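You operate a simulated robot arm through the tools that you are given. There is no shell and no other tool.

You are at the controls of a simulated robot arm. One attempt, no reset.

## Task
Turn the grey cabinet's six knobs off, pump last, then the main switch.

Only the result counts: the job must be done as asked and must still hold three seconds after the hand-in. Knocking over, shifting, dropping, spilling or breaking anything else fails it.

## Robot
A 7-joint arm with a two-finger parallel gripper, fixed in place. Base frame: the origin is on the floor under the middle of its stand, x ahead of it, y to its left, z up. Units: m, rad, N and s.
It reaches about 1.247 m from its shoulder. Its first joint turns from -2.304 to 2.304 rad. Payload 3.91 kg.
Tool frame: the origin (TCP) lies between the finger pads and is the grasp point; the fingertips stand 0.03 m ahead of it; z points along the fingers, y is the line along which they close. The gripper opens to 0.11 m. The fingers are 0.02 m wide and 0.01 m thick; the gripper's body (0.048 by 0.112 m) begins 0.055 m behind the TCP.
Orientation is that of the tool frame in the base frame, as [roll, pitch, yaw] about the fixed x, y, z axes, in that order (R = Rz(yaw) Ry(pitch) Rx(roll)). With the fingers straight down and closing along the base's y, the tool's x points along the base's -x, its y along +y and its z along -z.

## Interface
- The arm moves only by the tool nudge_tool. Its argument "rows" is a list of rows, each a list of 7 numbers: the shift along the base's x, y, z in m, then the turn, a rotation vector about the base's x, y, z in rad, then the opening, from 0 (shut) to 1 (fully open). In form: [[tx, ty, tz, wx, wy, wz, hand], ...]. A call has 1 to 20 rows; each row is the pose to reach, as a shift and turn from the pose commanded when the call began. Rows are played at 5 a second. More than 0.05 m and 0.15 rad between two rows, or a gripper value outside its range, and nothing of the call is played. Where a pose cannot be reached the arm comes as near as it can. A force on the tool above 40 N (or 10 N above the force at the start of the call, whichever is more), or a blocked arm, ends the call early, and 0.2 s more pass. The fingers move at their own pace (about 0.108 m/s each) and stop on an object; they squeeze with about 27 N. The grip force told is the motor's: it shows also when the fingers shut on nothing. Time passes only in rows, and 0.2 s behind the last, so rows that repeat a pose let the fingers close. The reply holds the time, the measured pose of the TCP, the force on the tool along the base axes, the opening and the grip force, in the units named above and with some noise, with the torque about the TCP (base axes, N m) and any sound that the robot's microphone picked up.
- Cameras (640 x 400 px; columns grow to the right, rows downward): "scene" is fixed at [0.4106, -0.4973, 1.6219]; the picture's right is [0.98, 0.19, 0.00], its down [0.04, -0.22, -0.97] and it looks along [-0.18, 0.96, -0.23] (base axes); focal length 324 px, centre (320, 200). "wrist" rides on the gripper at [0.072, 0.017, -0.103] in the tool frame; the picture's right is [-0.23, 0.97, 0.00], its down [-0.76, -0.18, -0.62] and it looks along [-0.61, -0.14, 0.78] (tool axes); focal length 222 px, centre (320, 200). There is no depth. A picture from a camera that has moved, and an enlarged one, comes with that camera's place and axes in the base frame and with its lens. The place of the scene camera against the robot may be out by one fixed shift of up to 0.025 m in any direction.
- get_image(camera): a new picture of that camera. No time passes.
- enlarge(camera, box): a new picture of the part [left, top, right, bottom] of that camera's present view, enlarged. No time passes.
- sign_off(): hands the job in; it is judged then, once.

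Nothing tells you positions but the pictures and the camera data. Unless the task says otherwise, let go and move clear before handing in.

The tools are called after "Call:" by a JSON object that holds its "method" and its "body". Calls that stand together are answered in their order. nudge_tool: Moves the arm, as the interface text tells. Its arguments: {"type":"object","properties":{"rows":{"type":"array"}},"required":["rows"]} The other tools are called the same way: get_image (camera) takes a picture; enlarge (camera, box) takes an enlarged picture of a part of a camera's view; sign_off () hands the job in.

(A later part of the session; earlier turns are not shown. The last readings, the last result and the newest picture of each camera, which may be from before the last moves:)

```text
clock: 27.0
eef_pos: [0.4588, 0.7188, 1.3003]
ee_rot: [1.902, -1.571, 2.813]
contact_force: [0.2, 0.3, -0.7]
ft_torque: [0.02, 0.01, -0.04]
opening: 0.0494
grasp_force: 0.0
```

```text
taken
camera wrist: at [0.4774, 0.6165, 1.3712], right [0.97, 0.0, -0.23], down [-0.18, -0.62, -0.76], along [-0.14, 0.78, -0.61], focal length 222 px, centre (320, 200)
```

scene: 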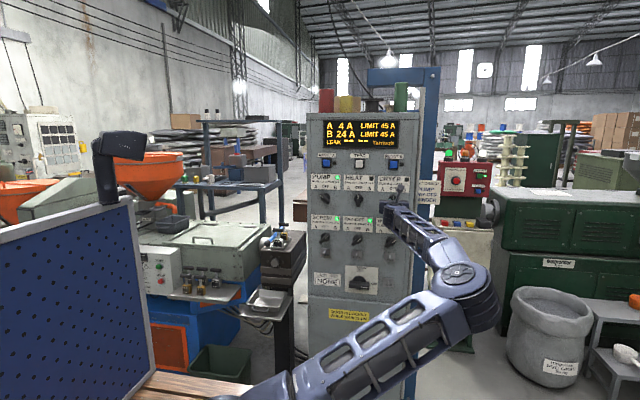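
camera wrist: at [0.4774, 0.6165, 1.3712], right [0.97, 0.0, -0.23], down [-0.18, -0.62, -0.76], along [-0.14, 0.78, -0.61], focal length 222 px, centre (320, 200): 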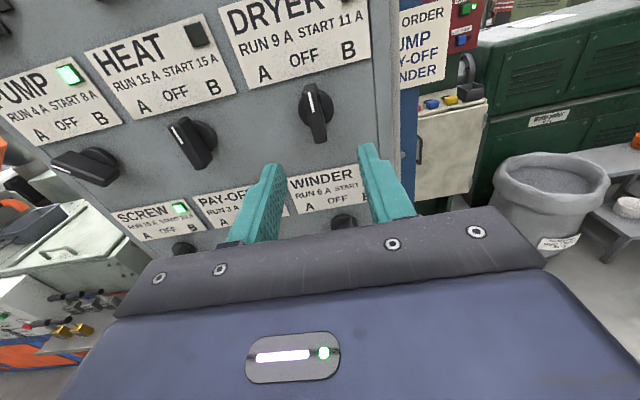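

DRYER and HEAT both hold at OFF. I'll move down toward WINDER while rotating, still well clear of the panel and lock pegs.

Call:
{"method": "nudge_tool", "body": {"rows": [[0, 0, -0.024, 0, 0.1, 0, 0.45], [0, 0, -0.048, 0, 0.2, 0, 0.45], [0, 0, -0.072, 0, 0.3, 0, 0.45], [0, 0, -0.096, 0, 0.4, 0, 0.45], [0, 0, -0.12, 0, 0.5, 0, 0.45], [0, 0, -0.144, 0, 0.6, 0, 0.45], [-0.001, 0, -0.168, 0, 0.7, 0, 0.45], [-0.002, 0, -0.188, 0, 0.785, 0, 0.45], [-0.002, 0, -0.188, 0, 0.785, 0, 0.45], [-0.002, 0, -0.188, 0, 0.785, 0, 0.45]]}}

Call:
{"method": "get_image", "body": {"camera": "wrist"}}

Call:
{"method": "get_image", "body": {"camera": "scene"}}

Call:
{"method": "enlarge", "body": {"camera": "wrist", "box": [240, 60, 400, 160]}}

```text
clock: 29.2
eef_pos: [0.4544, 0.7193, 1.1104]
ee_rot: [-1.571, -0.785, 0.001]
contact_force: [-0.3, 0.4, -0.3]
ft_torque: [0.01, 0.0, 0.0]
opening: 0.0497
grasp_force: 0.1
```

```text
taken
camera wrist: at [0.5185, 0.6168, 1.1486], right [0.53, 0.0, -0.85], down [-0.66, -0.62, -0.41], along [-0.53, 0.78, -0.33], focal length 222 px, centre (320, 200)
```

wrist: 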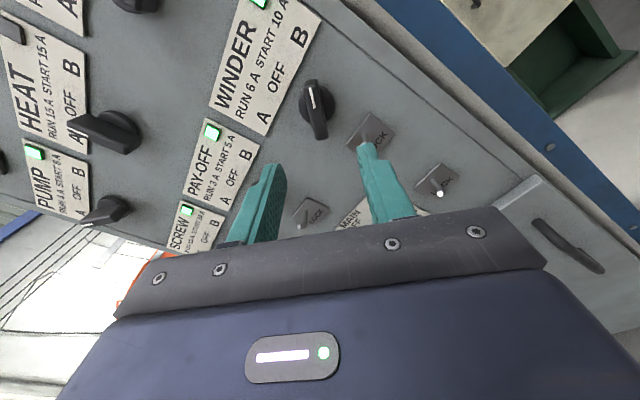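

```text
taken
```

scene: 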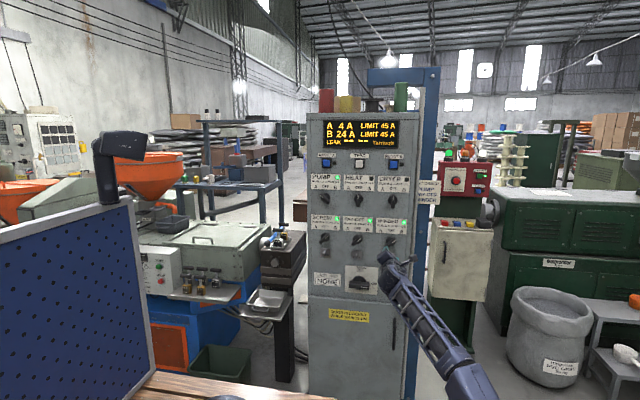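

```text
4.00 times, centred on (320, 110) of wrist
camera zoom: at [0.5185, 0.6168, 1.1486], right [0.53, 0.0, -0.85], down [-0.66, -0.62, -0.41], along [-0.53, 0.78, -0.33], focal length 888 px, centre (320, 560)
```

zoom: 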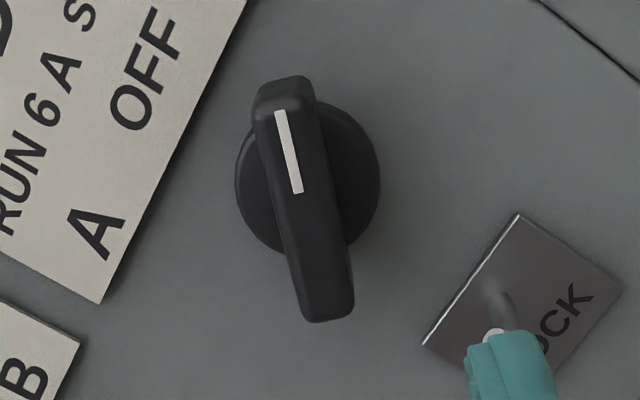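

WINDER's axis is at about (0.457, 1.1148), and its lock peg tip sits 59 mm below, clear of the jaw path. I'll trim and advance partway with a narrower opening.

Call:
{"method": "nudge_tool", "body": {"rows": [[0.0026, 0.015, 0.0044, 0, 0, 0, 0.42], [0.0026, 0.035, 0.0044, 0, 0, 0, 0.42], [0.0026, 0.055, 0.0044, 0, 0, 0, 0.42], [0.0026, 0.07, 0.0044, 0, 0, 0, 0.42], [0.0026, 0.08, 0.0044, 0, 0, 0, 0.42], [0.0026, 0.08, 0.0044, 0, 0, 0, 0.42], [0.0026, 0.08, 0.0044, 0, 0, 0, 0.42]]}}

Call:
{"method": "enlarge", "body": {"camera": "wrist", "box": [220, 90, 420, 215]}}

```text
clock: 30.8
eef_pos: [0.4569, 0.7988, 1.1189]
ee_rot: [-1.572, -0.786, 0.001]
contact_force: [-1.1, -0.4, -0.2]
ft_torque: [-0.02, -0.01, -0.03]
opening: 0.046
grasp_force: 0.1
```

```text
3.20 times, centred on (320, 152) of wrist
camera zoom: at [0.5214, 0.6962, 1.155], right [0.53, 0.0, -0.85], down [-0.66, -0.62, -0.41], along [-0.53, 0.78, -0.33], focal length 711 px, centre (320, 352)
```

zoom: 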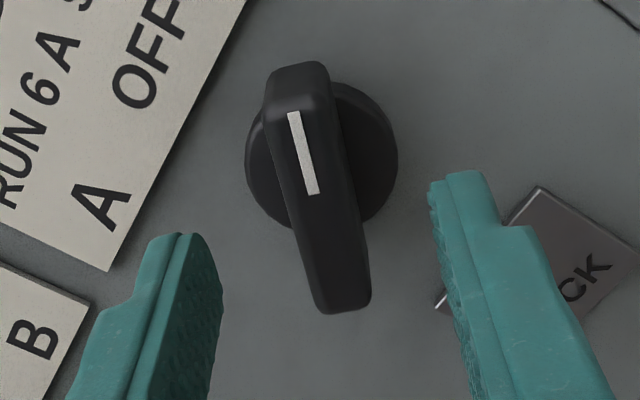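

Call:
{"method": "nudge_tool", "body": {"rows": [[-0.0018, 0.008, -0.0008, 0, 0, 0, 0.42], [-0.0018, 0.016, -0.0008, 0, 0, 0, 0.42], [-0.0018, 0.024, -0.0008, 0, 0, 0, 0.42], [-0.0018, 0.031, -0.0008, 0, 0, 0, 0.42], [-0.0018, 0.035, -0.0008, 0, 0, 0, 0.42], [-0.0018, 0.035, -0.0008, 0, 0, 0, 0.42], [-0.0018, 0.035, -0.0008, 0, 0, 0, 0.42]]}}

Call:
{"method": "get_image", "body": {"camera": "wrist"}}

Call:
{"method": "enlarge", "body": {"camera": "wrist", "box": [220, 90, 420, 215]}}

```text
clock: 32.4
eef_pos: [0.4537, 0.8351, 1.1152]
ee_rot: [-1.57, -0.784, -0.001]
contact_force: [-0.4, 0.0, 0.3]
ft_torque: [-0.02, -0.03, 0.01]
opening: 0.0462
grasp_force: 0.0
```

```text
taken
camera wrist: at [0.5186, 0.7329, 1.154], right [0.53, 0.0, -0.85], down [-0.66, -0.62, -0.41], along [-0.53, 0.78, -0.33], focal length 222 px, centre (320, 200)
```

wrist: 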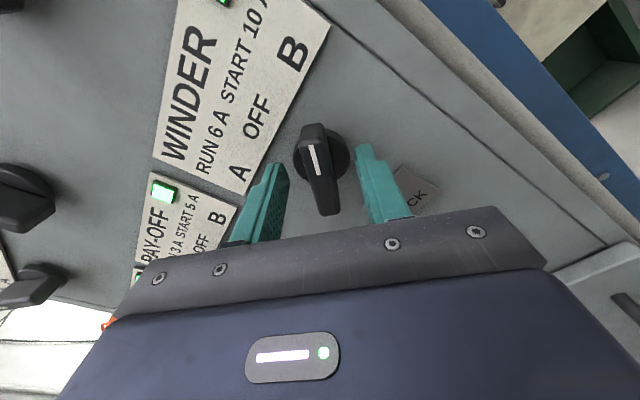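

```text
3.20 times, centred on (320, 152) of wrist
camera zoom: at [0.5186, 0.7329, 1.154], right [0.53, 0.0, -0.85], down [-0.66, -0.62, -0.41], along [-0.53, 0.78, -0.33], focal length 711 px, centre (320, 352)
```

zoom: 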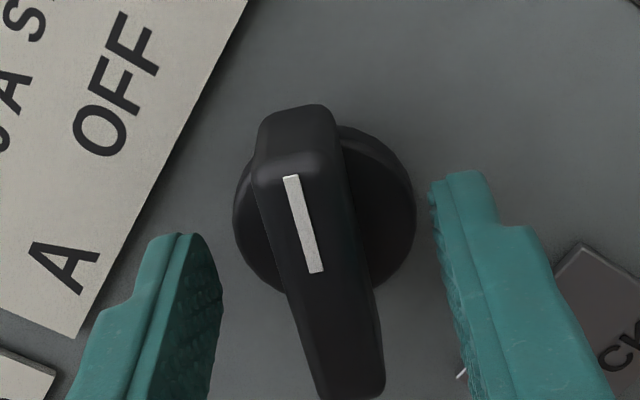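

Alignment is within 1 mm, so I'll close on WINDER and then turn it.

Call:
{"method": "nudge_tool", "body": {"rows": [[0, 0, 0, 0, 0, 0, 0.25], [0, 0, 0, 0, 0, 0, 0.13], [0, 0, 0, 0, 0, 0, 0.08], [0, 0, 0, 0, 0, 0, 0.08]]}}

```text
clock: 33.4
eef_pos: [0.4551, 0.8361, 1.1146]
ee_rot: [-1.573, -0.784, 0.0]
contact_force: [3.3, -3.9, -7.7]
ft_torque: [0.41, 0.02, -0.18]
opening: 0.0149
grasp_force: 45.2
```

Call:
{"method": "nudge_tool", "body": {"rows": [[0, 0, 0, 0, -0.1, 0, 0.08], [0, 0, 0, 0, -0.2, 0, 0.08], [0, 0, 0, 0, -0.3, 0, 0.08], [0, 0, 0, 0, -0.4, 0, 0.08], [0, 0, 0, 0, -0.5, 0, 0.08], [0, 0, 0, 0, -0.6, 0, 0.08], [0, 0, 0, 0, -0.7, 0, 0.08], [0, 0, 0, 0, -0.785, 0, 0.08], [0, 0, 0, 0, -0.785, 0, 0.08]]}}

Call:
{"method": "get_image", "body": {"camera": "wrist"}}

Call:
{"method": "get_image", "body": {"camera": "scene"}}

```text
clock: 35.4
eef_pos: [0.4545, 0.834, 1.1154]
ee_rot: [1.967, -1.569, 2.746]
contact_force: [-4.0, 14.2, -1.1]
ft_torque: [0.28, 0.0, 0.01]
opening: 0.0148
grasp_force: 44.9
```

```text
taken
camera wrist: at [0.4728, 0.7319, 1.1865], right [0.97, 0.0, -0.23], down [-0.18, -0.62, -0.76], along [-0.14, 0.78, -0.61], focal length 222 px, centre (320, 200)
```

wrist: 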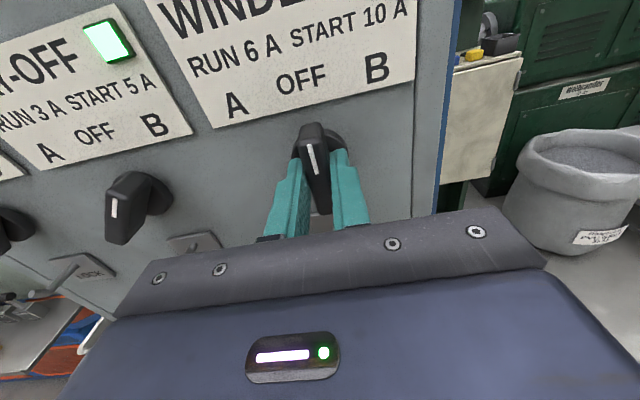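

```text
taken
```

scene: 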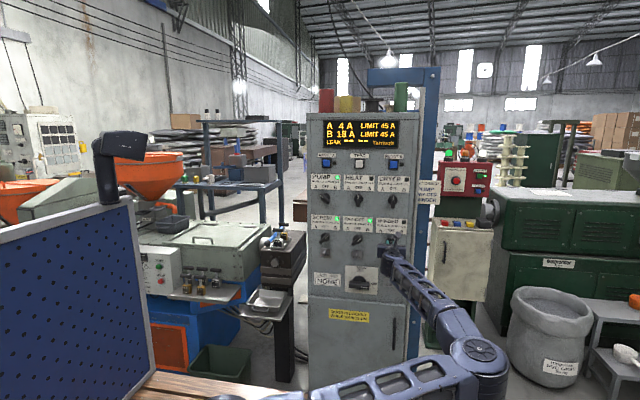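

WINDER is OFF and feed B is at 18 A. I'll release and back out.

Call:
{"method": "nudge_tool", "body": {"rows": [[0, 0, 0, 0, 0, 0, 0.2], [0, 0, 0, 0, 0, 0, 0.35], [0, 0, 0, 0, 0, 0, 0.42], [0, 0, 0, 0, 0, 0, 0.42], [0, -0.02, 0, 0, 0, 0, 0.42], [0, -0.04, 0, 0, 0, 0, 0.42], [0, -0.06, 0, 0, 0, 0, 0.42], [0, -0.08, 0, 0, 0, 0, 0.42], [0, -0.1, 0, 0, 0, 0, 0.42], [0, -0.115, 0, 0, 0, 0, 0.42], [0, -0.115, 0, 0, 0, 0, 0.42]]}}

Call:
{"method": "get_image", "body": {"camera": "wrist"}}

```text
clock: 37.8
eef_pos: [0.4549, 0.7187, 1.1152]
ee_rot: [0.56, -1.571, -2.133]
contact_force: [0.5, -0.1, 0.5]
ft_torque: [-0.02, 0.02, 0.01]
opening: 0.0461
grasp_force: 0.1
```

```text
taken
camera wrist: at [0.473, 0.616, 1.1867], right [0.97, 0.0, -0.23], down [-0.18, -0.62, -0.76], along [-0.14, 0.78, -0.61], focal length 222 px, centre (320, 200)
```

wrist: 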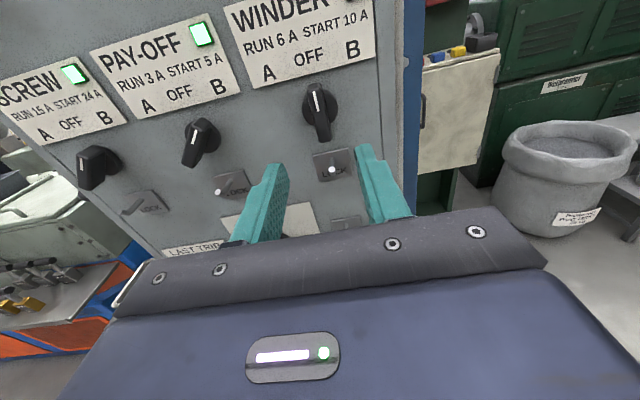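

WINDER holds at OFF. I'll move left to PAY-OFF, rotating back to 135°.

Call:
{"method": "nudge_tool", "body": {"rows": [[-0.02, 0, 0, 0, 0.1, 0, 0.42], [-0.04, 0, 0, 0, 0.2, 0, 0.42], [-0.06, 0, 0, 0, 0.3, 0, 0.42], [-0.08, 0, 0, 0, 0.4, 0, 0.42], [-0.1, 0, 0, 0, 0.5, 0, 0.42], [-0.12, 0, 0, 0, 0.6, 0, 0.42], [-0.135, 0, 0, 0, 0.7, 0, 0.42], [-0.1435, 0, 0, 0, 0.785, 0, 0.42], [-0.1435, 0, 0, 0, 0.785, 0, 0.42], [-0.1435, 0, 0, 0, 0.785, 0, 0.42]]}}

Call:
{"method": "get_image", "body": {"camera": "wrist"}}

Call:
{"method": "get_image", "body": {"camera": "scene"}}

Call:
{"method": "enlarge", "body": {"camera": "wrist", "box": [240, 60, 400, 160]}}

```text
clock: 40.0
eef_pos: [0.3113, 0.717, 1.1149]
ee_rot: [-1.572, -0.785, -0.001]
contact_force: [0.0, -0.2, 0.0]
ft_torque: [0.02, -0.03, 0.02]
opening: 0.0463
grasp_force: 0.1
```

```text
taken
camera wrist: at [0.376, 0.6147, 1.1525], right [0.53, 0.0, -0.85], down [-0.66, -0.62, -0.41], along [-0.53, 0.78, -0.33], focal length 222 px, centre (320, 200)
```

wrist: 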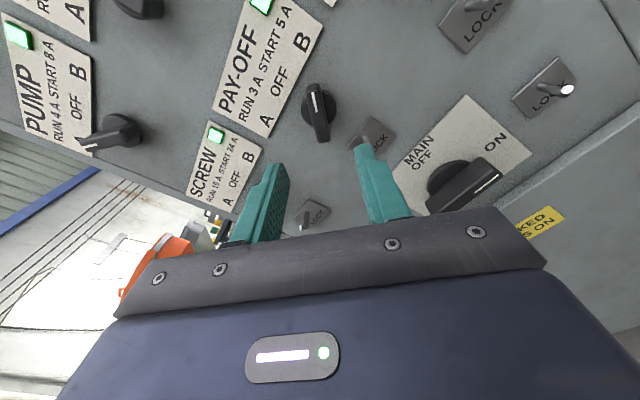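

```text
taken
```

scene: 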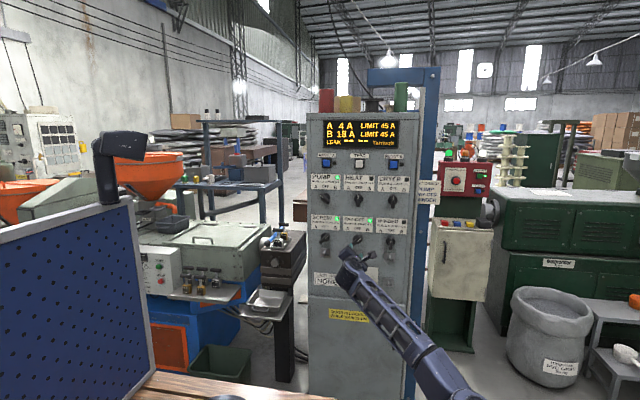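

```text
4.00 times, centred on (320, 110) of wrist
camera zoom: at [0.376, 0.6147, 1.1525], right [0.53, 0.0, -0.85], down [-0.66, -0.62, -0.41], along [-0.53, 0.78, -0.33], focal length 888 px, centre (320, 560)
```

zoom: 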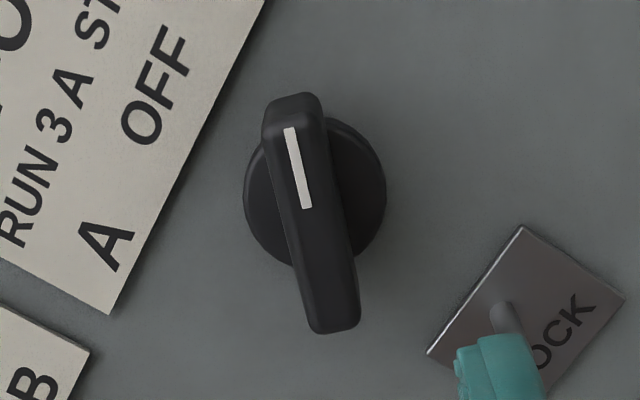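

Call:
{"method": "nudge_tool", "body": {"rows": [[-0.0018, 0.015, 0.001, 0, 0, 0, 0.42], [-0.0018, 0.035, 0.001, 0, 0, 0, 0.42], [-0.0018, 0.055, 0.001, 0, 0, 0, 0.42], [-0.0018, 0.072, 0.001, 0, 0, 0, 0.42], [-0.0018, 0.082, 0.001, 0, 0, 0, 0.42], [-0.0018, 0.082, 0.001, 0, 0, 0, 0.42], [-0.0018, 0.082, 0.001, 0, 0, 0, 0.42]]}}

Call:
{"method": "enlarge", "body": {"camera": "wrist", "box": [220, 90, 420, 215]}}

```text
clock: 41.6
eef_pos: [0.3097, 0.8027, 1.1156]
ee_rot: [-1.571, -0.785, -0.001]
contact_force: [0.8, 0.7, 0.5]
ft_torque: [-0.01, 0.0, 0.0]
opening: 0.0463
grasp_force: 0.0
```

```text
3.20 times, centred on (320, 152) of wrist
camera zoom: at [0.3736, 0.7, 1.1545], right [0.53, 0.0, -0.85], down [-0.66, -0.62, -0.41], along [-0.53, 0.78, -0.33], focal length 711 px, centre (320, 352)
```

zoom: 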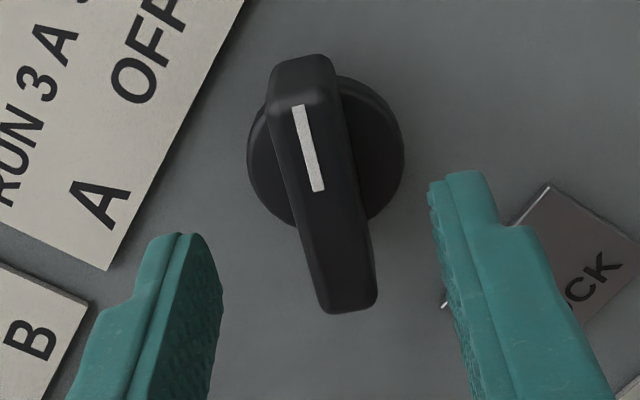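

Alignment is good to about 1 mm. I'll advance onto PAY-OFF, close and check.

Call:
{"method": "nudge_tool", "body": {"rows": [[0.0008, 0.008, -0.0005, 0, 0, 0, 0.42], [0.0008, 0.016, -0.0005, 0, 0, 0, 0.42], [0.0008, 0.024, -0.0005, 0, 0, 0, 0.42], [0.0008, 0.032, -0.0005, 0, 0, 0, 0.42], [0.0008, 0.032, -0.0005, 0, 0, 0, 0.42], [0.0008, 0.032, -0.0005, 0, 0, 0, 0.42], [0.0008, 0.032, -0.0005, 0, 0, 0, 0.25], [0.0008, 0.032, -0.0005, 0, 0, 0, 0.13], [0.0008, 0.032, -0.0005, 0, 0, 0, 0.08], [0.0008, 0.032, -0.0005, 0, 0, 0, 0.08]]}}

Call:
{"method": "enlarge", "body": {"camera": "wrist", "box": [220, 90, 420, 215]}}

```text
clock: 43.8
eef_pos: [0.3115, 0.8334, 1.1163]
ee_rot: [-1.569, -0.787, 0.0]
contact_force: [-6.4, 4.9, 9.9]
ft_torque: [-0.29, 0.01, 0.3]
opening: 0.0149
grasp_force: 45.0
```

```text
3.20 times, centred on (320, 152) of wrist
camera zoom: at [0.3753, 0.7306, 1.1541], right [0.53, 0.0, -0.85], down [-0.66, -0.62, -0.41], along [-0.53, 0.78, -0.33], focal length 711 px, centre (320, 352)
```

zoom: 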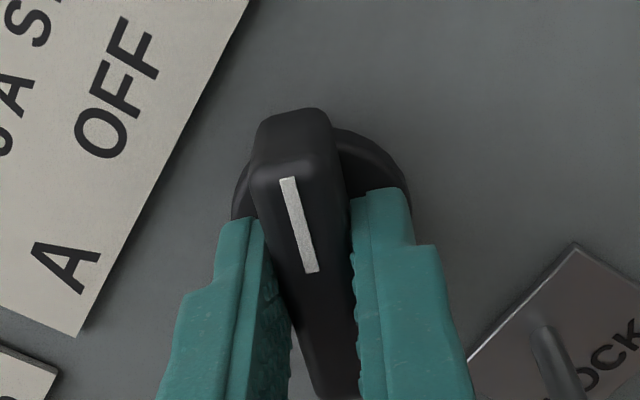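

Call:
{"method": "nudge_tool", "body": {"rows": [[0, 0, 0, 0, -0.1, 0, 0.08], [0, 0, 0, 0, -0.2, 0, 0.08], [0, 0, 0, 0, -0.3, 0, 0.08], [0, 0, 0, 0, -0.4, 0, 0.08], [0, 0, 0, 0, -0.5, 0, 0.08], [0, 0, 0, 0, -0.6, 0, 0.08], [0, 0, 0, 0, -0.7, 0, 0.08], [0, 0, 0, 0, -0.785, 0, 0.08], [0, 0, 0, 0, -0.785, 0, 0.08]]}}

Call:
{"method": "get_image", "body": {"camera": "wrist"}}

Call:
{"method": "get_image", "body": {"camera": "scene"}}

```text
clock: 45.8
eef_pos: [0.3102, 0.8329, 1.117]
ee_rot: [1.31, -1.569, -2.881]
contact_force: [-15.8, -26.4, 8.6]
ft_torque: [-0.3, 0.02, 0.04]
opening: 0.0149
grasp_force: 45.1
```

```text
taken
camera wrist: at [0.3279, 0.7305, 1.1878], right [0.97, 0.0, -0.23], down [-0.18, -0.62, -0.76], along [-0.14, 0.78, -0.61], focal length 222 px, centre (320, 200)
```

wrist: 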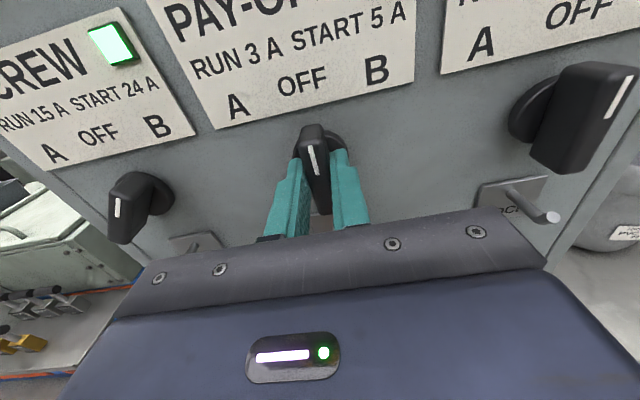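

```text
taken
```

scene: 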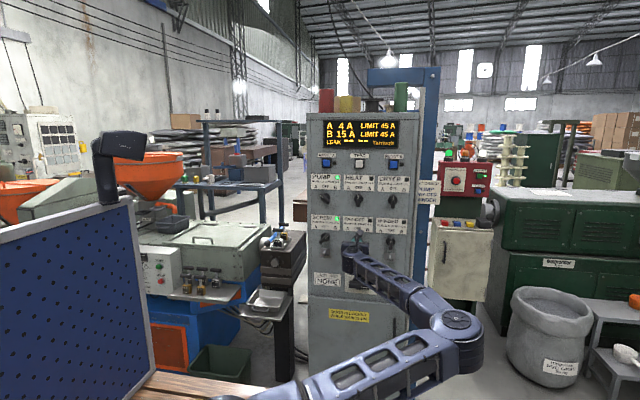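

PAY-OFF is OFF and feed B is at 15 A. I'll release and back out again, then move to SCREW.

Call:
{"method": "nudge_tool", "body": {"rows": [[0, -0.002, 0, 0, 0, 0, 0.2], [0, -0.003, 0, 0, 0, 0, 0.35], [0, -0.003, 0, 0, 0, 0, 0.42], [0, -0.003, 0, 0, 0, 0, 0.42], [0, -0.02, 0, 0, 0, 0, 0.42], [0, -0.04, 0, 0, 0, 0, 0.42], [0, -0.06, 0, 0, 0, 0, 0.42], [0, -0.08, 0, 0, 0, 0, 0.42], [0, -0.1, 0, 0, 0, 0, 0.42], [0, -0.115, 0, 0, 0, 0, 0.42], [0, -0.115, 0, 0, 0, 0, 0.42]]}}

Call:
{"method": "get_image", "body": {"camera": "wrist"}}

```text
clock: 48.2
eef_pos: [0.311, 0.7186, 1.1153]
ee_rot: [1.551, -1.57, -3.12]
contact_force: [0.1, -0.8, 1.0]
ft_torque: [0.03, -0.02, 0.02]
opening: 0.0462
grasp_force: 0.0
```

```text
taken
camera wrist: at [0.3278, 0.616, 1.1873], right [0.97, 0.0, -0.23], down [-0.18, -0.62, -0.76], along [-0.14, 0.78, -0.61], focal length 222 px, centre (320, 200)
```

wrist: 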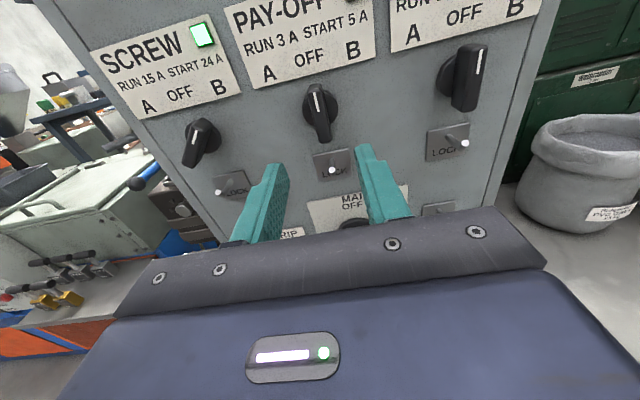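

Call:
{"method": "nudge_tool", "body": {"rows": [[-0.02, 0, 0, 0, 0.1, 0, 0.42], [-0.04, 0, 0, 0, 0.2, 0, 0.42], [-0.06, 0, 0, 0, 0.3, 0, 0.42], [-0.08, 0, 0, 0, 0.4, 0, 0.42], [-0.1, 0, 0, 0, 0.5, 0, 0.42], [-0.12, 0, 0, 0, 0.6, 0, 0.42], [-0.135, 0, 0, 0, 0.7, 0, 0.42], [-0.1445, 0, 0, 0, 0.785, 0, 0.42], [-0.1445, 0, 0, 0, 0.785, 0, 0.42], [-0.1445, 0, 0, 0, 0.785, 0, 0.42]]}}

Call:
{"method": "get_image", "body": {"camera": "wrist"}}

Call:
{"method": "get_image", "body": {"camera": "scene"}}

Call:
{"method": "enlarge", "body": {"camera": "wrist", "box": [240, 60, 400, 160]}}

```text
clock: 50.4
eef_pos: [0.1658, 0.7188, 1.1163]
ee_rot: [-1.571, -0.785, 0.0]
contact_force: [-0.6, -0.3, -0.7]
ft_torque: [0.02, 0.0, 0.01]
opening: 0.0464
grasp_force: 0.1
```

```text
taken
camera wrist: at [0.2292, 0.616, 1.1536], right [0.53, 0.0, -0.85], down [-0.66, -0.62, -0.41], along [-0.53, 0.78, -0.33], focal length 222 px, centre (320, 200)
```

wrist: 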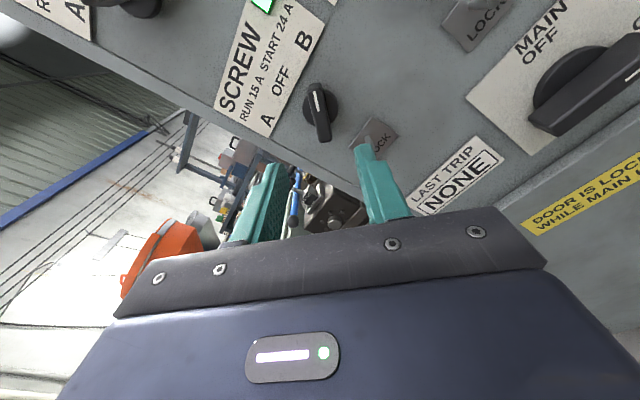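

```text
taken
```

scene: 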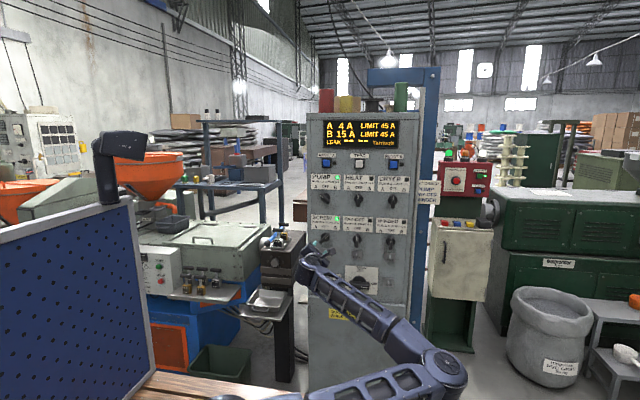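

```text
4.00 times, centred on (320, 110) of wrist
camera zoom: at [0.2292, 0.616, 1.1536], right [0.53, 0.0, -0.85], down [-0.66, -0.62, -0.41], along [-0.53, 0.78, -0.33], focal length 888 px, centre (320, 560)
```

zoom: 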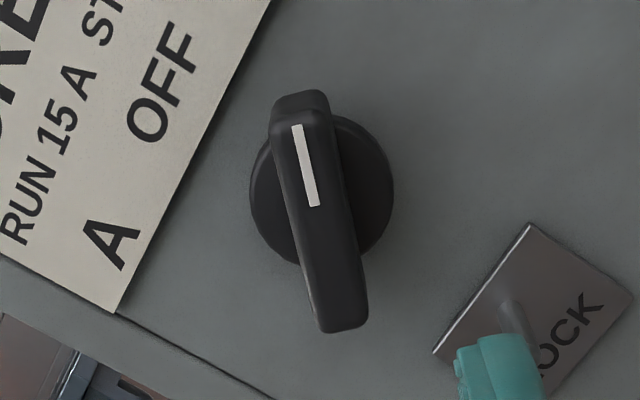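

SCREW is lined up. I'll advance partway and recheck.

Call:
{"method": "nudge_tool", "body": {"rows": [[0, 0.015, 0, 0, 0, 0, 0.42], [0, 0.035, 0, 0, 0, 0, 0.42], [0, 0.055, 0, 0, 0, 0, 0.42], [0, 0.072, 0, 0, 0, 0, 0.42], [0, 0.082, 0, 0, 0, 0, 0.42], [0, 0.082, 0, 0, 0, 0, 0.42], [0, 0.082, 0, 0, 0, 0, 0.42]]}}

Call:
{"method": "enlarge", "body": {"camera": "wrist", "box": [220, 90, 420, 215]}}

```text
clock: 52.0
eef_pos: [0.1665, 0.8009, 1.1154]
ee_rot: [-1.571, -0.786, -0.001]
contact_force: [-0.6, -0.7, -1.3]
ft_torque: [0.01, 0.01, -0.02]
opening: 0.0463
grasp_force: 0.1
```

```text
3.20 times, centred on (320, 152) of wrist
camera zoom: at [0.2297, 0.698, 1.1532], right [0.53, 0.0, -0.85], down [-0.66, -0.62, -0.41], along [-0.53, 0.78, -0.33], focal length 711 px, centre (320, 352)
```

zoom: 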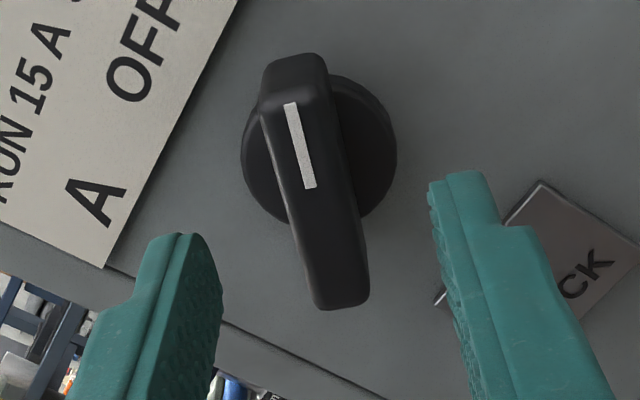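

Call:
{"method": "nudge_tool", "body": {"rows": [[0, 0.008, 0.0007, 0, 0, 0, 0.42], [0, 0.016, 0.0007, 0, 0, 0, 0.42], [0, 0.024, 0.0007, 0, 0, 0, 0.42], [0, 0.033, 0.0007, 0, 0, 0, 0.42], [0, 0.033, 0.0007, 0, 0, 0, 0.42], [0, 0.033, 0.0007, 0, 0, 0, 0.42], [0, 0.033, 0.0007, 0, 0, 0, 0.25], [0, 0.033, 0.0007, 0, 0, 0, 0.13], [0, 0.033, 0.0007, 0, 0, 0, 0.08], [0, 0.033, 0.0007, 0, 0, 0, 0.08]]}}

Call:
{"method": "enlarge", "body": {"camera": "wrist", "box": [220, 90, 420, 215]}}

```text
clock: 54.2
eef_pos: [0.1668, 0.8322, 1.1165]
ee_rot: [-1.571, -0.785, 0.002]
contact_force: [0.1, 1.1, 0.9]
ft_torque: [-0.03, 0.0, 0.04]
opening: 0.0149
grasp_force: 44.8
```

```text
3.20 times, centred on (320, 152) of wrist
camera zoom: at [0.2307, 0.7295, 1.1547], right [0.53, 0.0, -0.85], down [-0.66, -0.62, -0.41], along [-0.53, 0.78, -0.33], focal length 711 px, centre (320, 352)
```

zoom: 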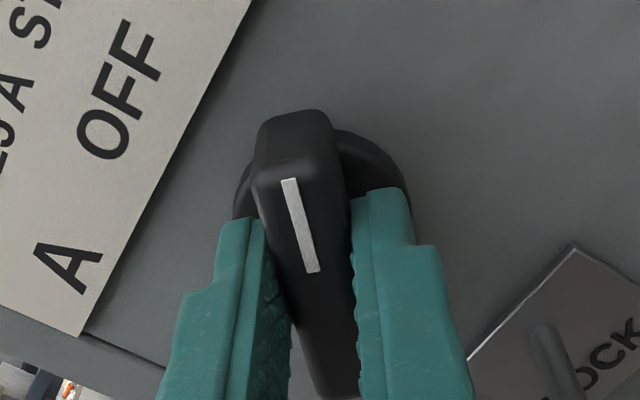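

SCREW is gripped with almost no side force, so I'll turn it to OFF.

Call:
{"method": "nudge_tool", "body": {"rows": [[0, 0, 0, 0, -0.1, 0, 0.08], [0, 0, 0, 0, -0.2, 0, 0.08], [0, 0, 0, 0, -0.3, 0, 0.08], [0, 0, 0, 0, -0.4, 0, 0.08], [0, 0, 0, 0, -0.5, 0, 0.08], [0, 0, 0, 0, -0.6, 0, 0.08], [0, 0, 0, 0, -0.7, 0, 0.08], [0, 0, 0, 0, -0.785, 0, 0.08], [0, 0, 0, 0, -0.785, 0, 0.08]]}}

Call:
{"method": "get_image", "body": {"camera": "wrist"}}

Call:
{"method": "get_image", "body": {"camera": "scene"}}

```text
clock: 56.2
eef_pos: [0.1652, 0.8322, 1.1186]
ee_rot: [1.3, -1.569, -2.867]
contact_force: [-5.8, -26.5, -3.2]
ft_torque: [-0.75, 0.03, -0.11]
opening: 0.0148
grasp_force: 44.8
```

```text
taken
camera wrist: at [0.1829, 0.7297, 1.1886], right [0.97, 0.0, -0.23], down [-0.18, -0.62, -0.76], along [-0.14, 0.78, -0.61], focal length 222 px, centre (320, 200)
```

wrist: 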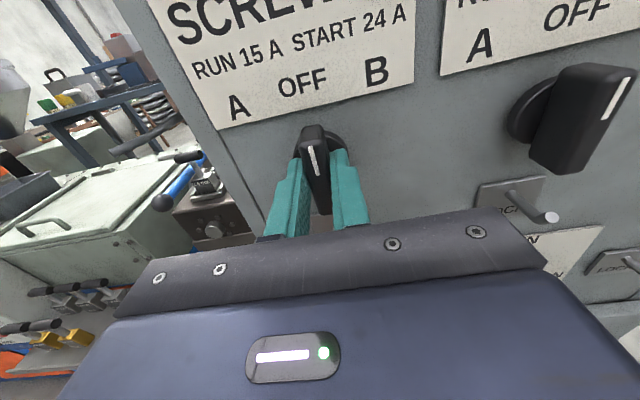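

```text
taken
```

scene: 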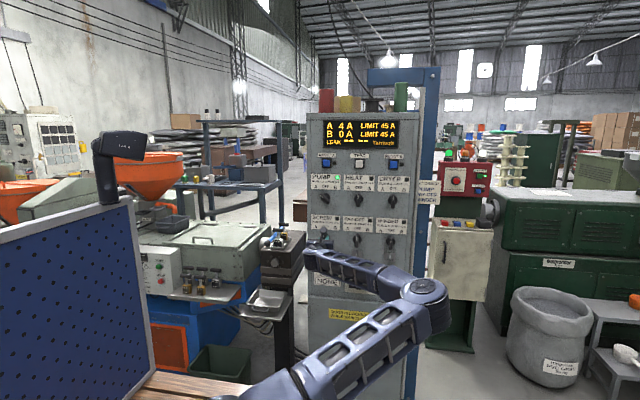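

SCREW is OFF and feed B reads 0 A, so only PUMP is running. I'll release, back out, and verify every other knob before touching PUMP.

Call:
{"method": "nudge_tool", "body": {"rows": [[0, -0.002, 0, 0, 0, 0, 0.2], [0, -0.003, 0, 0, 0, 0, 0.35], [0, -0.003, 0, 0, 0, 0, 0.45], [0, -0.003, 0, 0, 0, 0, 0.45], [0, -0.02, 0, 0, 0, 0, 0.45], [0, -0.04, 0, 0, 0, 0, 0.45], [0, -0.06, 0, 0, 0, 0, 0.45], [0, -0.08, 0, 0, 0, 0, 0.45], [0, -0.1, 0, 0, 0, 0, 0.45], [0, -0.115, 0, 0, 0, 0, 0.45], [0, -0.115, 0, 0, 0, 0, 0.45]]}}

Call:
{"method": "enlarge", "body": {"camera": "scene", "box": [300, 100, 430, 200]}}

Call:
{"method": "enlarge", "body": {"camera": "scene", "box": [300, 170, 420, 250]}}

Call:
{"method": "get_image", "body": {"camera": "wrist"}}

```text
clock: 58.6
eef_pos: [0.1668, 0.7157, 1.117]
ee_rot: [1.286, -1.57, -2.857]
contact_force: [-0.2, -0.1, 0.2]
ft_torque: [0.0, -0.03, -0.03]
opening: 0.0494
grasp_force: 0.2
```

```text
4.00 times, centred on (365, 150) of scene
camera zoom: at [0.4106, -0.4973, 1.6219], right [0.98, 0.19, 0.0], down [0.04, -0.22, -0.97], along [-0.18, 0.96, -0.23], focal length 1296 px, centre (140, 400)
```

zoom: 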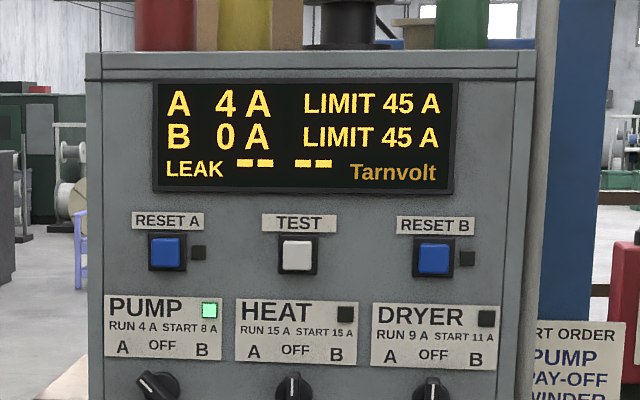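

```text
5.00 times, centred on (360, 210) of scene
camera zoom: at [0.4106, -0.4973, 1.6219], right [0.98, 0.19, 0.0], down [0.04, -0.22, -0.97], along [-0.18, 0.96, -0.23], focal length 1621 px, centre (120, 150)
```

zoom: 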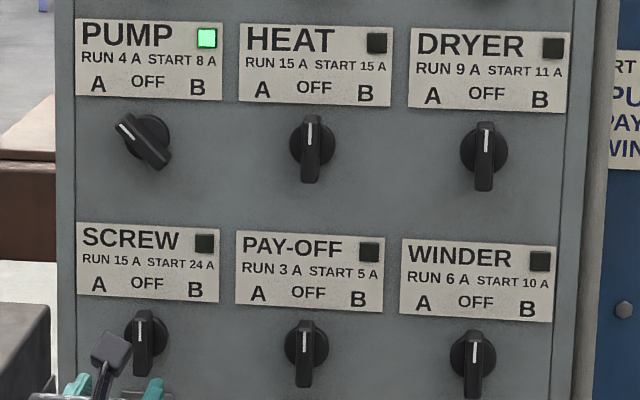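

```text
taken
camera wrist: at [0.1844, 0.6133, 1.1886], right [0.97, 0.0, -0.23], down [-0.18, -0.62, -0.76], along [-0.14, 0.78, -0.61], focal length 222 px, centre (320, 200)
```

wrist: 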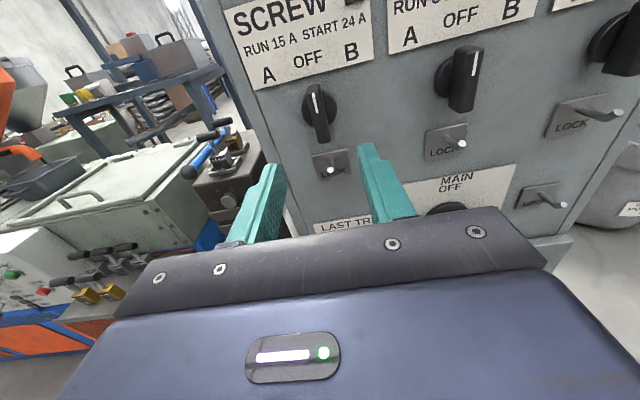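

All five knobs are vertical at OFF with dark lamps, and only PUMP is lit at 4 A. Next I'll move up to PUMP with the tool at 45°.

Call:
{"method": "nudge_tool", "body": {"rows": [[0, 0, 0.024, 0, -0.1, 0, 0.45], [0, 0, 0.048, 0, -0.2, 0, 0.45], [0, 0, 0.072, 0, -0.3, 0, 0.45], [0, 0, 0.096, 0, -0.4, 0, 0.45], [0, 0, 0.12, 0, -0.5, 0, 0.45], [0, 0, 0.144, 0, -0.6, 0, 0.45], [0, 0, 0.168, 0, -0.7, 0, 0.45], [0, 0, 0.1825, 0, -0.785, 0, 0.45], [0, 0, 0.1825, 0, -0.785, 0, 0.45], [0, 0, 0.1825, 0, -0.785, 0, 0.45]]}}

Call:
{"method": "get_image", "body": {"camera": "wrist"}}

Call:
{"method": "get_image", "body": {"camera": "scene"}}

Call:
{"method": "enlarge", "body": {"camera": "wrist", "box": [240, 60, 400, 160]}}

```text
clock: 60.8
eef_pos: [0.1653, 0.7193, 1.2988]
ee_rot: [1.572, -0.784, -3.14]
contact_force: [-0.5, -0.2, -1.0]
ft_torque: [0.01, 0.0, 0.0]
opening: 0.0497
grasp_force: 0.1
```

```text
taken
camera wrist: at [0.1273, 0.6155, 1.3605], right [0.85, 0.0, 0.53], down [0.41, -0.62, -0.66], along [0.33, 0.78, -0.53], focal length 222 px, centre (320, 200)
```

wrist: 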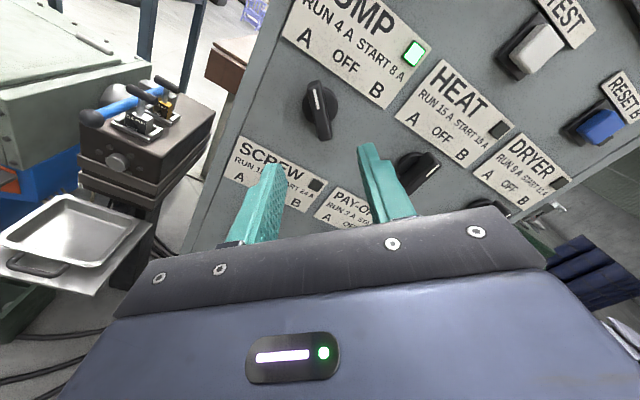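

```text
taken
```

scene: 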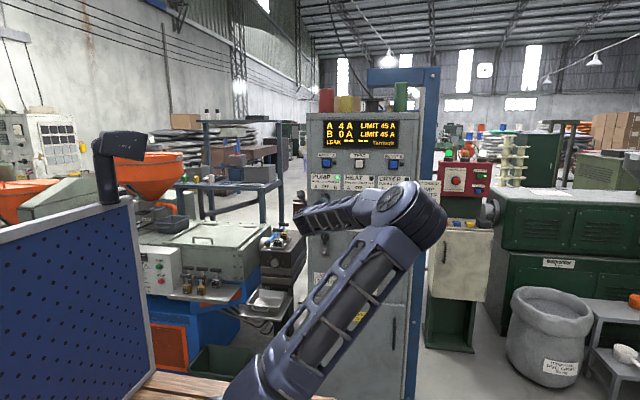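

```text
4.00 times, centred on (320, 110) of wrist
camera zoom: at [0.1273, 0.6155, 1.3605], right [0.85, 0.0, 0.53], down [0.41, -0.62, -0.66], along [0.33, 0.78, -0.53], focal length 888 px, centre (320, 560)
```

zoom: 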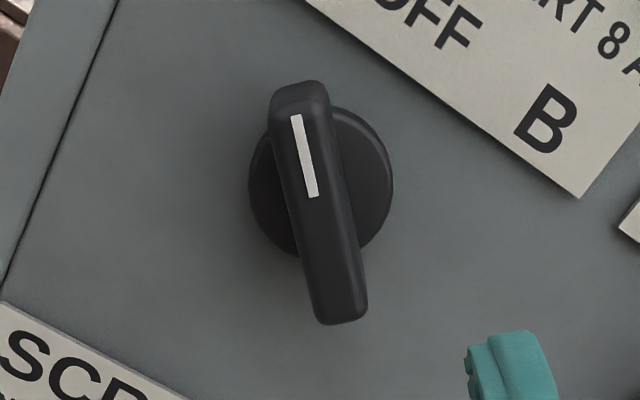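

Call:
{"method": "nudge_tool", "body": {"rows": [[-0.001, 0.015, 0.0018, 0, 0, 0, 0.42], [-0.001, 0.035, 0.0018, 0, 0, 0, 0.42], [-0.001, 0.055, 0.0018, 0, 0, 0, 0.42], [-0.001, 0.072, 0.0018, 0, 0, 0, 0.42], [-0.001, 0.082, 0.0018, 0, 0, 0, 0.42], [-0.001, 0.082, 0.0018, 0, 0, 0, 0.42], [-0.001, 0.082, 0.0018, 0, 0, 0, 0.42]]}}

Call:
{"method": "enlarge", "body": {"camera": "wrist", "box": [220, 90, 420, 215]}}

```text
clock: 62.4
eef_pos: [0.1679, 0.8006, 1.3015]
ee_rot: [1.571, -0.788, 3.141]
contact_force: [0.1, 1.0, -0.5]
ft_torque: [0.01, -0.03, -0.01]
opening: 0.0463
grasp_force: 0.1
```

```text
3.20 times, centred on (320, 152) of wrist
camera zoom: at [0.1283, 0.6977, 1.3636], right [0.85, 0.0, 0.53], down [0.41, -0.62, -0.66], along [0.33, 0.78, -0.53], focal length 711 px, centre (320, 352)
```

zoom: 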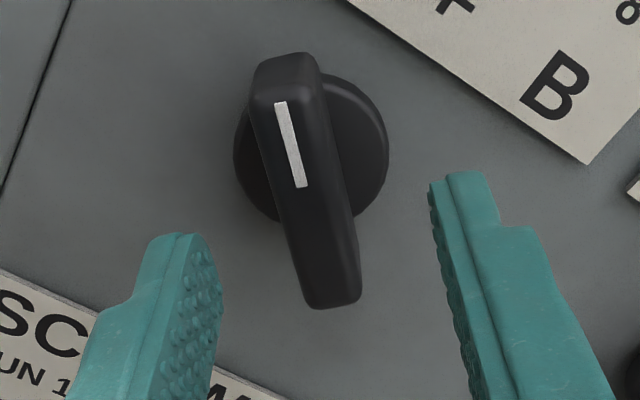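

Call:
{"method": "nudge_tool", "body": {"rows": [[-0.0025, 0.006, -0.001, 0, 0, 0, 0.42], [-0.0025, 0.015, -0.001, 0, 0, 0, 0.42], [-0.0025, 0.024, -0.001, 0, 0, 0, 0.42], [-0.0025, 0.033, -0.001, 0, 0, 0, 0.42], [-0.0025, 0.033, -0.001, 0, 0, 0, 0.42], [-0.0025, 0.033, -0.001, 0, 0, 0, 0.42]]}}

Call:
{"method": "enlarge", "body": {"camera": "wrist", "box": [220, 90, 420, 215]}}

```text
clock: 63.8
eef_pos: [0.1615, 0.8341, 1.3004]
ee_rot: [1.571, -0.786, -3.141]
contact_force: [0.8, -0.9, -0.9]
ft_torque: [-0.02, 0.04, -0.01]
opening: 0.046
grasp_force: 0.1
```

```text
3.20 times, centred on (320, 152) of wrist
camera zoom: at [0.1237, 0.7311, 1.3616], right [0.85, 0.0, 0.53], down [0.41, -0.62, -0.66], along [0.33, 0.78, -0.53], focal length 711 px, centre (320, 352)
```

zoom: 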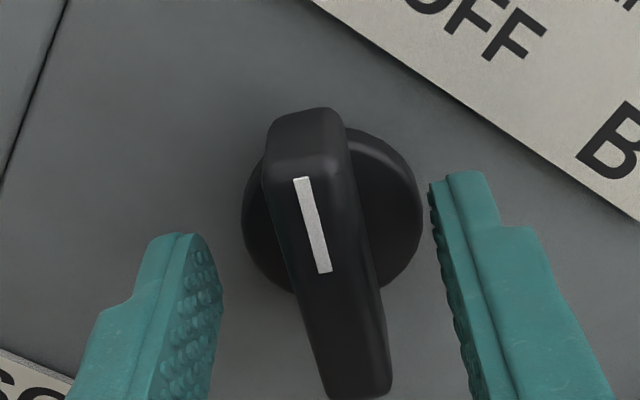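

The TCP overshot about 2.5 mm to the left, so I'll correct that and then close on PUMP.

Call:
{"method": "nudge_tool", "body": {"rows": [[0.0012, 0, 0, 0, 0, 0, 0.42], [0.0024, 0, 0, 0, 0, 0, 0.42], [0.0024, 0, 0, 0, 0, 0, 0.42], [0.0024, 0, 0, 0, 0, 0, 0.42]]}}

Call:
{"method": "enlarge", "body": {"camera": "wrist", "box": [220, 90, 420, 215]}}

```text
clock: 64.8
eef_pos: [0.1651, 0.8323, 1.3004]
ee_rot: [1.572, -0.786, -3.141]
contact_force: [-0.5, 0.0, 0.2]
ft_torque: [0.01, 0.01, 0.01]
opening: 0.0463
grasp_force: 0.0
```

```text
3.20 times, centred on (320, 152) of wrist
camera zoom: at [0.1262, 0.7307, 1.3624], right [0.85, 0.0, 0.53], down [0.41, -0.62, -0.66], along [0.33, 0.78, -0.53], focal length 711 px, centre (320, 352)
```

zoom: 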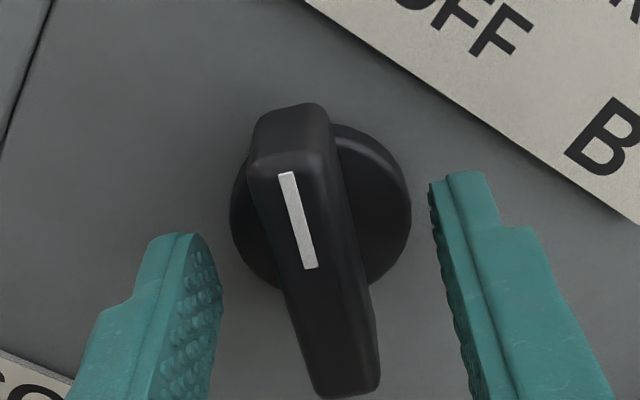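

Call:
{"method": "nudge_tool", "body": {"rows": [[0, 0, 0, 0, 0, 0, 0.25], [0, 0, 0, 0, 0, 0, 0.13], [0, 0, 0, 0, 0, 0, 0.08], [0, 0, 0, 0, 0, 0, 0.08]]}}

```text
clock: 65.8
eef_pos: [0.1628, 0.8327, 1.2996]
ee_rot: [1.57, -0.784, -3.141]
contact_force: [0.3, 1.0, -0.2]
ft_torque: [0.06, 0.0, 0.02]
opening: 0.0149
grasp_force: 44.9
```

PUMP is gripped cleanly. I'll turn it 45° clockwise to OFF.

Call:
{"method": "nudge_tool", "body": {"rows": [[0, 0, 0, 0, 0.1, 0, 0.08], [0, 0, 0, 0, 0.2, 0, 0.08], [0, 0, 0, 0, 0.3, 0, 0.08], [0, 0, 0, 0, 0.4, 0, 0.08], [0, 0, 0, 0, 0.5, 0, 0.08], [0, 0, 0, 0, 0.6, 0, 0.08], [0, 0, 0, 0, 0.7, 0, 0.08], [0, 0, 0, 0, 0.785, 0, 0.08], [0, 0, 0, 0, 0.785, 0, 0.08]]}}

Call:
{"method": "get_image", "body": {"camera": "wrist"}}

Call:
{"method": "get_image", "body": {"camera": "scene"}}

```text
clock: 67.8
eef_pos: [0.1658, 0.8318, 1.3007]
ee_rot: [-0.796, -1.569, -0.777]
contact_force: [6.3, 22.2, 22.0]
ft_torque: [0.74, 0.0, 0.04]
opening: 0.015
grasp_force: 45.5
```

```text
taken
camera wrist: at [0.1828, 0.7306, 1.3717], right [0.97, 0.0, -0.23], down [-0.18, -0.62, -0.76], along [-0.14, 0.78, -0.61], focal length 222 px, centre (320, 200)
```

wrist: 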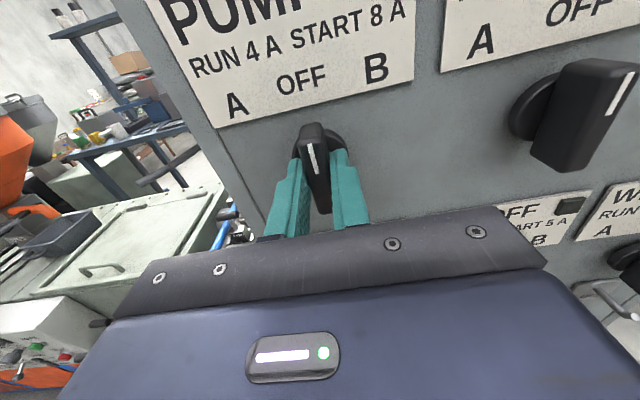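

```text
taken
```

scene: 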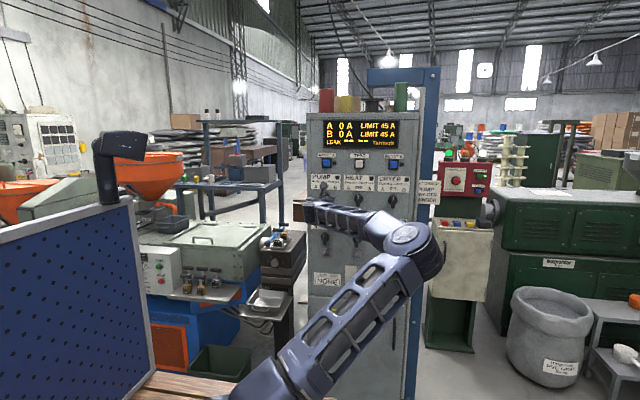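

All loads read 0 A with PUMP off last. I'll release, back out, and move down in front of MAIN at a safe distance.

Call:
{"method": "nudge_tool", "body": {"rows": [[0, 0, 0, 0, 0, 0, 0.2], [0, 0, 0, 0, 0, 0, 0.35], [0, 0, 0, 0, 0, 0, 0.45], [0, 0, 0, 0, 0, 0, 0.45], [0, -0.02, 0, 0, 0, 0, 0.45], [0, -0.04, 0, 0, 0, 0, 0.45], [0, -0.06, 0, 0, 0, 0, 0.45], [0, -0.08, 0, 0, 0, 0, 0.45], [0, -0.1, 0, 0, 0, 0, 0.45], [0, -0.12, 0, 0, 0, 0, 0.45], [0, -0.14, 0, 0, 0, 0, 0.45], [0, -0.15, 0, 0, 0, 0, 0.45], [0, -0.15, 0, 0, 0, 0, 0.45]]}}

Call:
{"method": "enlarge", "body": {"camera": "scene", "box": [300, 100, 430, 200]}}

Call:
{"method": "get_image", "body": {"camera": "wrist"}}

```text
clock: 70.6
eef_pos: [0.1668, 0.6829, 1.2992]
ee_rot: [1.865, -1.571, 2.845]
contact_force: [1.1, 0.2, 1.0]
ft_torque: [-0.01, 0.03, 0.01]
opening: 0.0494
grasp_force: 0.0
```

```text
4.00 times, centred on (365, 150) of scene
camera zoom: at [0.4106, -0.4973, 1.6219], right [0.98, 0.19, 0.0], down [0.04, -0.22, -0.97], along [-0.18, 0.96, -0.23], focal length 1296 px, centre (140, 400)
```

zoom: 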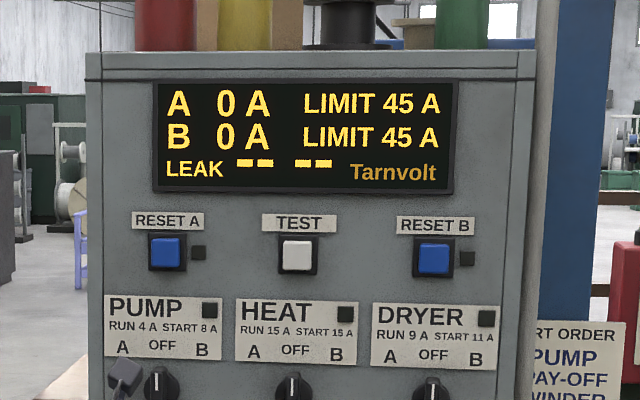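

```text
taken
camera wrist: at [0.1842, 0.5806, 1.3707], right [0.97, 0.0, -0.23], down [-0.18, -0.62, -0.76], along [-0.14, 0.78, -0.61], focal length 222 px, centre (320, 200)
```

wrist: 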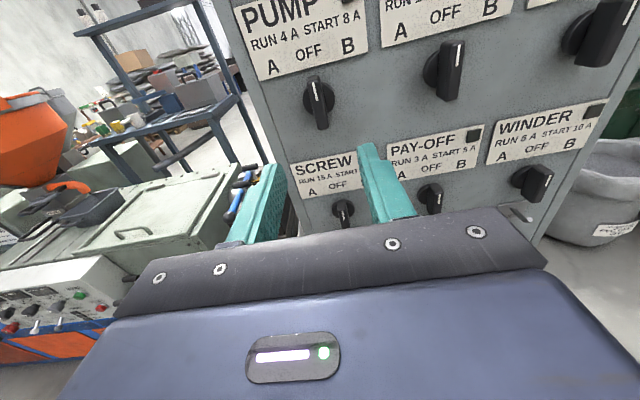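

PUMP holds at OFF with its lamp dark. I'll travel diagonally down to MAIN.

Call:
{"method": "nudge_tool", "body": {"rows": [[0.016, 0, -0.033, 0, 0, 0, 0.45], [0.032, 0, -0.066, 0, 0, 0, 0.45], [0.048, 0, -0.1, 0, 0, 0, 0.45], [0.064, 0, -0.133, 0, 0, 0, 0.45], [0.08, 0, -0.166, 0, 0, 0, 0.45], [0.096, 0, -0.2, 0, 0, 0, 0.45], [0.112, 0, -0.233, 0, 0, 0, 0.45], [0.128, 0, -0.266, 0, 0, 0, 0.45], [0.144, 0, -0.3, 0, 0, 0, 0.45], [0.158, 0, -0.33, 0, 0, 0, 0.45], [0.158, 0, -0.33, 0, 0, 0, 0.45]]}}

Call:
{"method": "get_image", "body": {"camera": "wrist"}}

Call:
{"method": "get_image", "body": {"camera": "scene"}}

```text
clock: 73.0
eef_pos: [0.3269, 0.682, 0.9648]
ee_rot: [1.551, -1.571, -3.121]
contact_force: [-0.7, 1.2, -0.2]
ft_torque: [-0.02, 0.04, 0.01]
opening: 0.0494
grasp_force: 0.1
```

```text
taken
camera wrist: at [0.3444, 0.5801, 1.038], right [0.97, 0.0, -0.23], down [-0.18, -0.62, -0.76], along [-0.14, 0.78, -0.61], focal length 222 px, centre (320, 200)
```

wrist: 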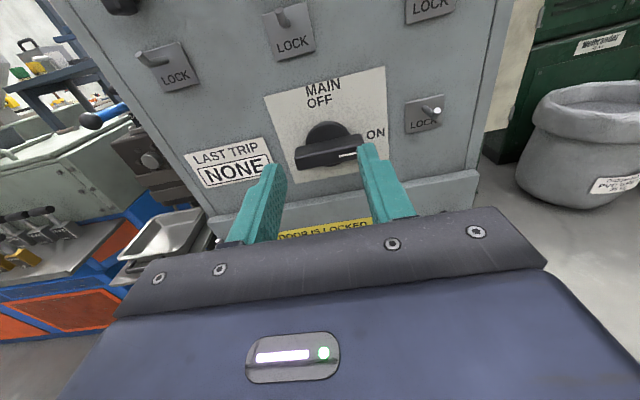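

```text
taken
```

scene: 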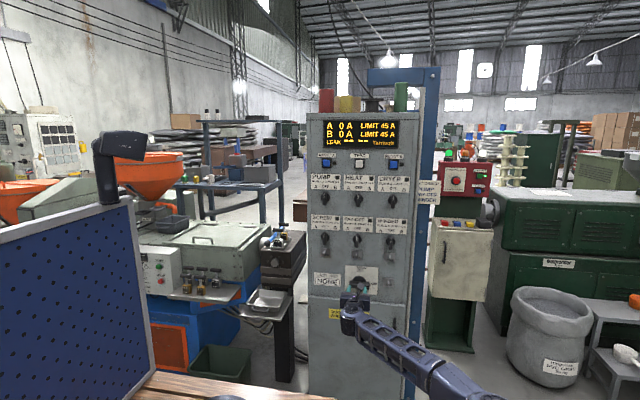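

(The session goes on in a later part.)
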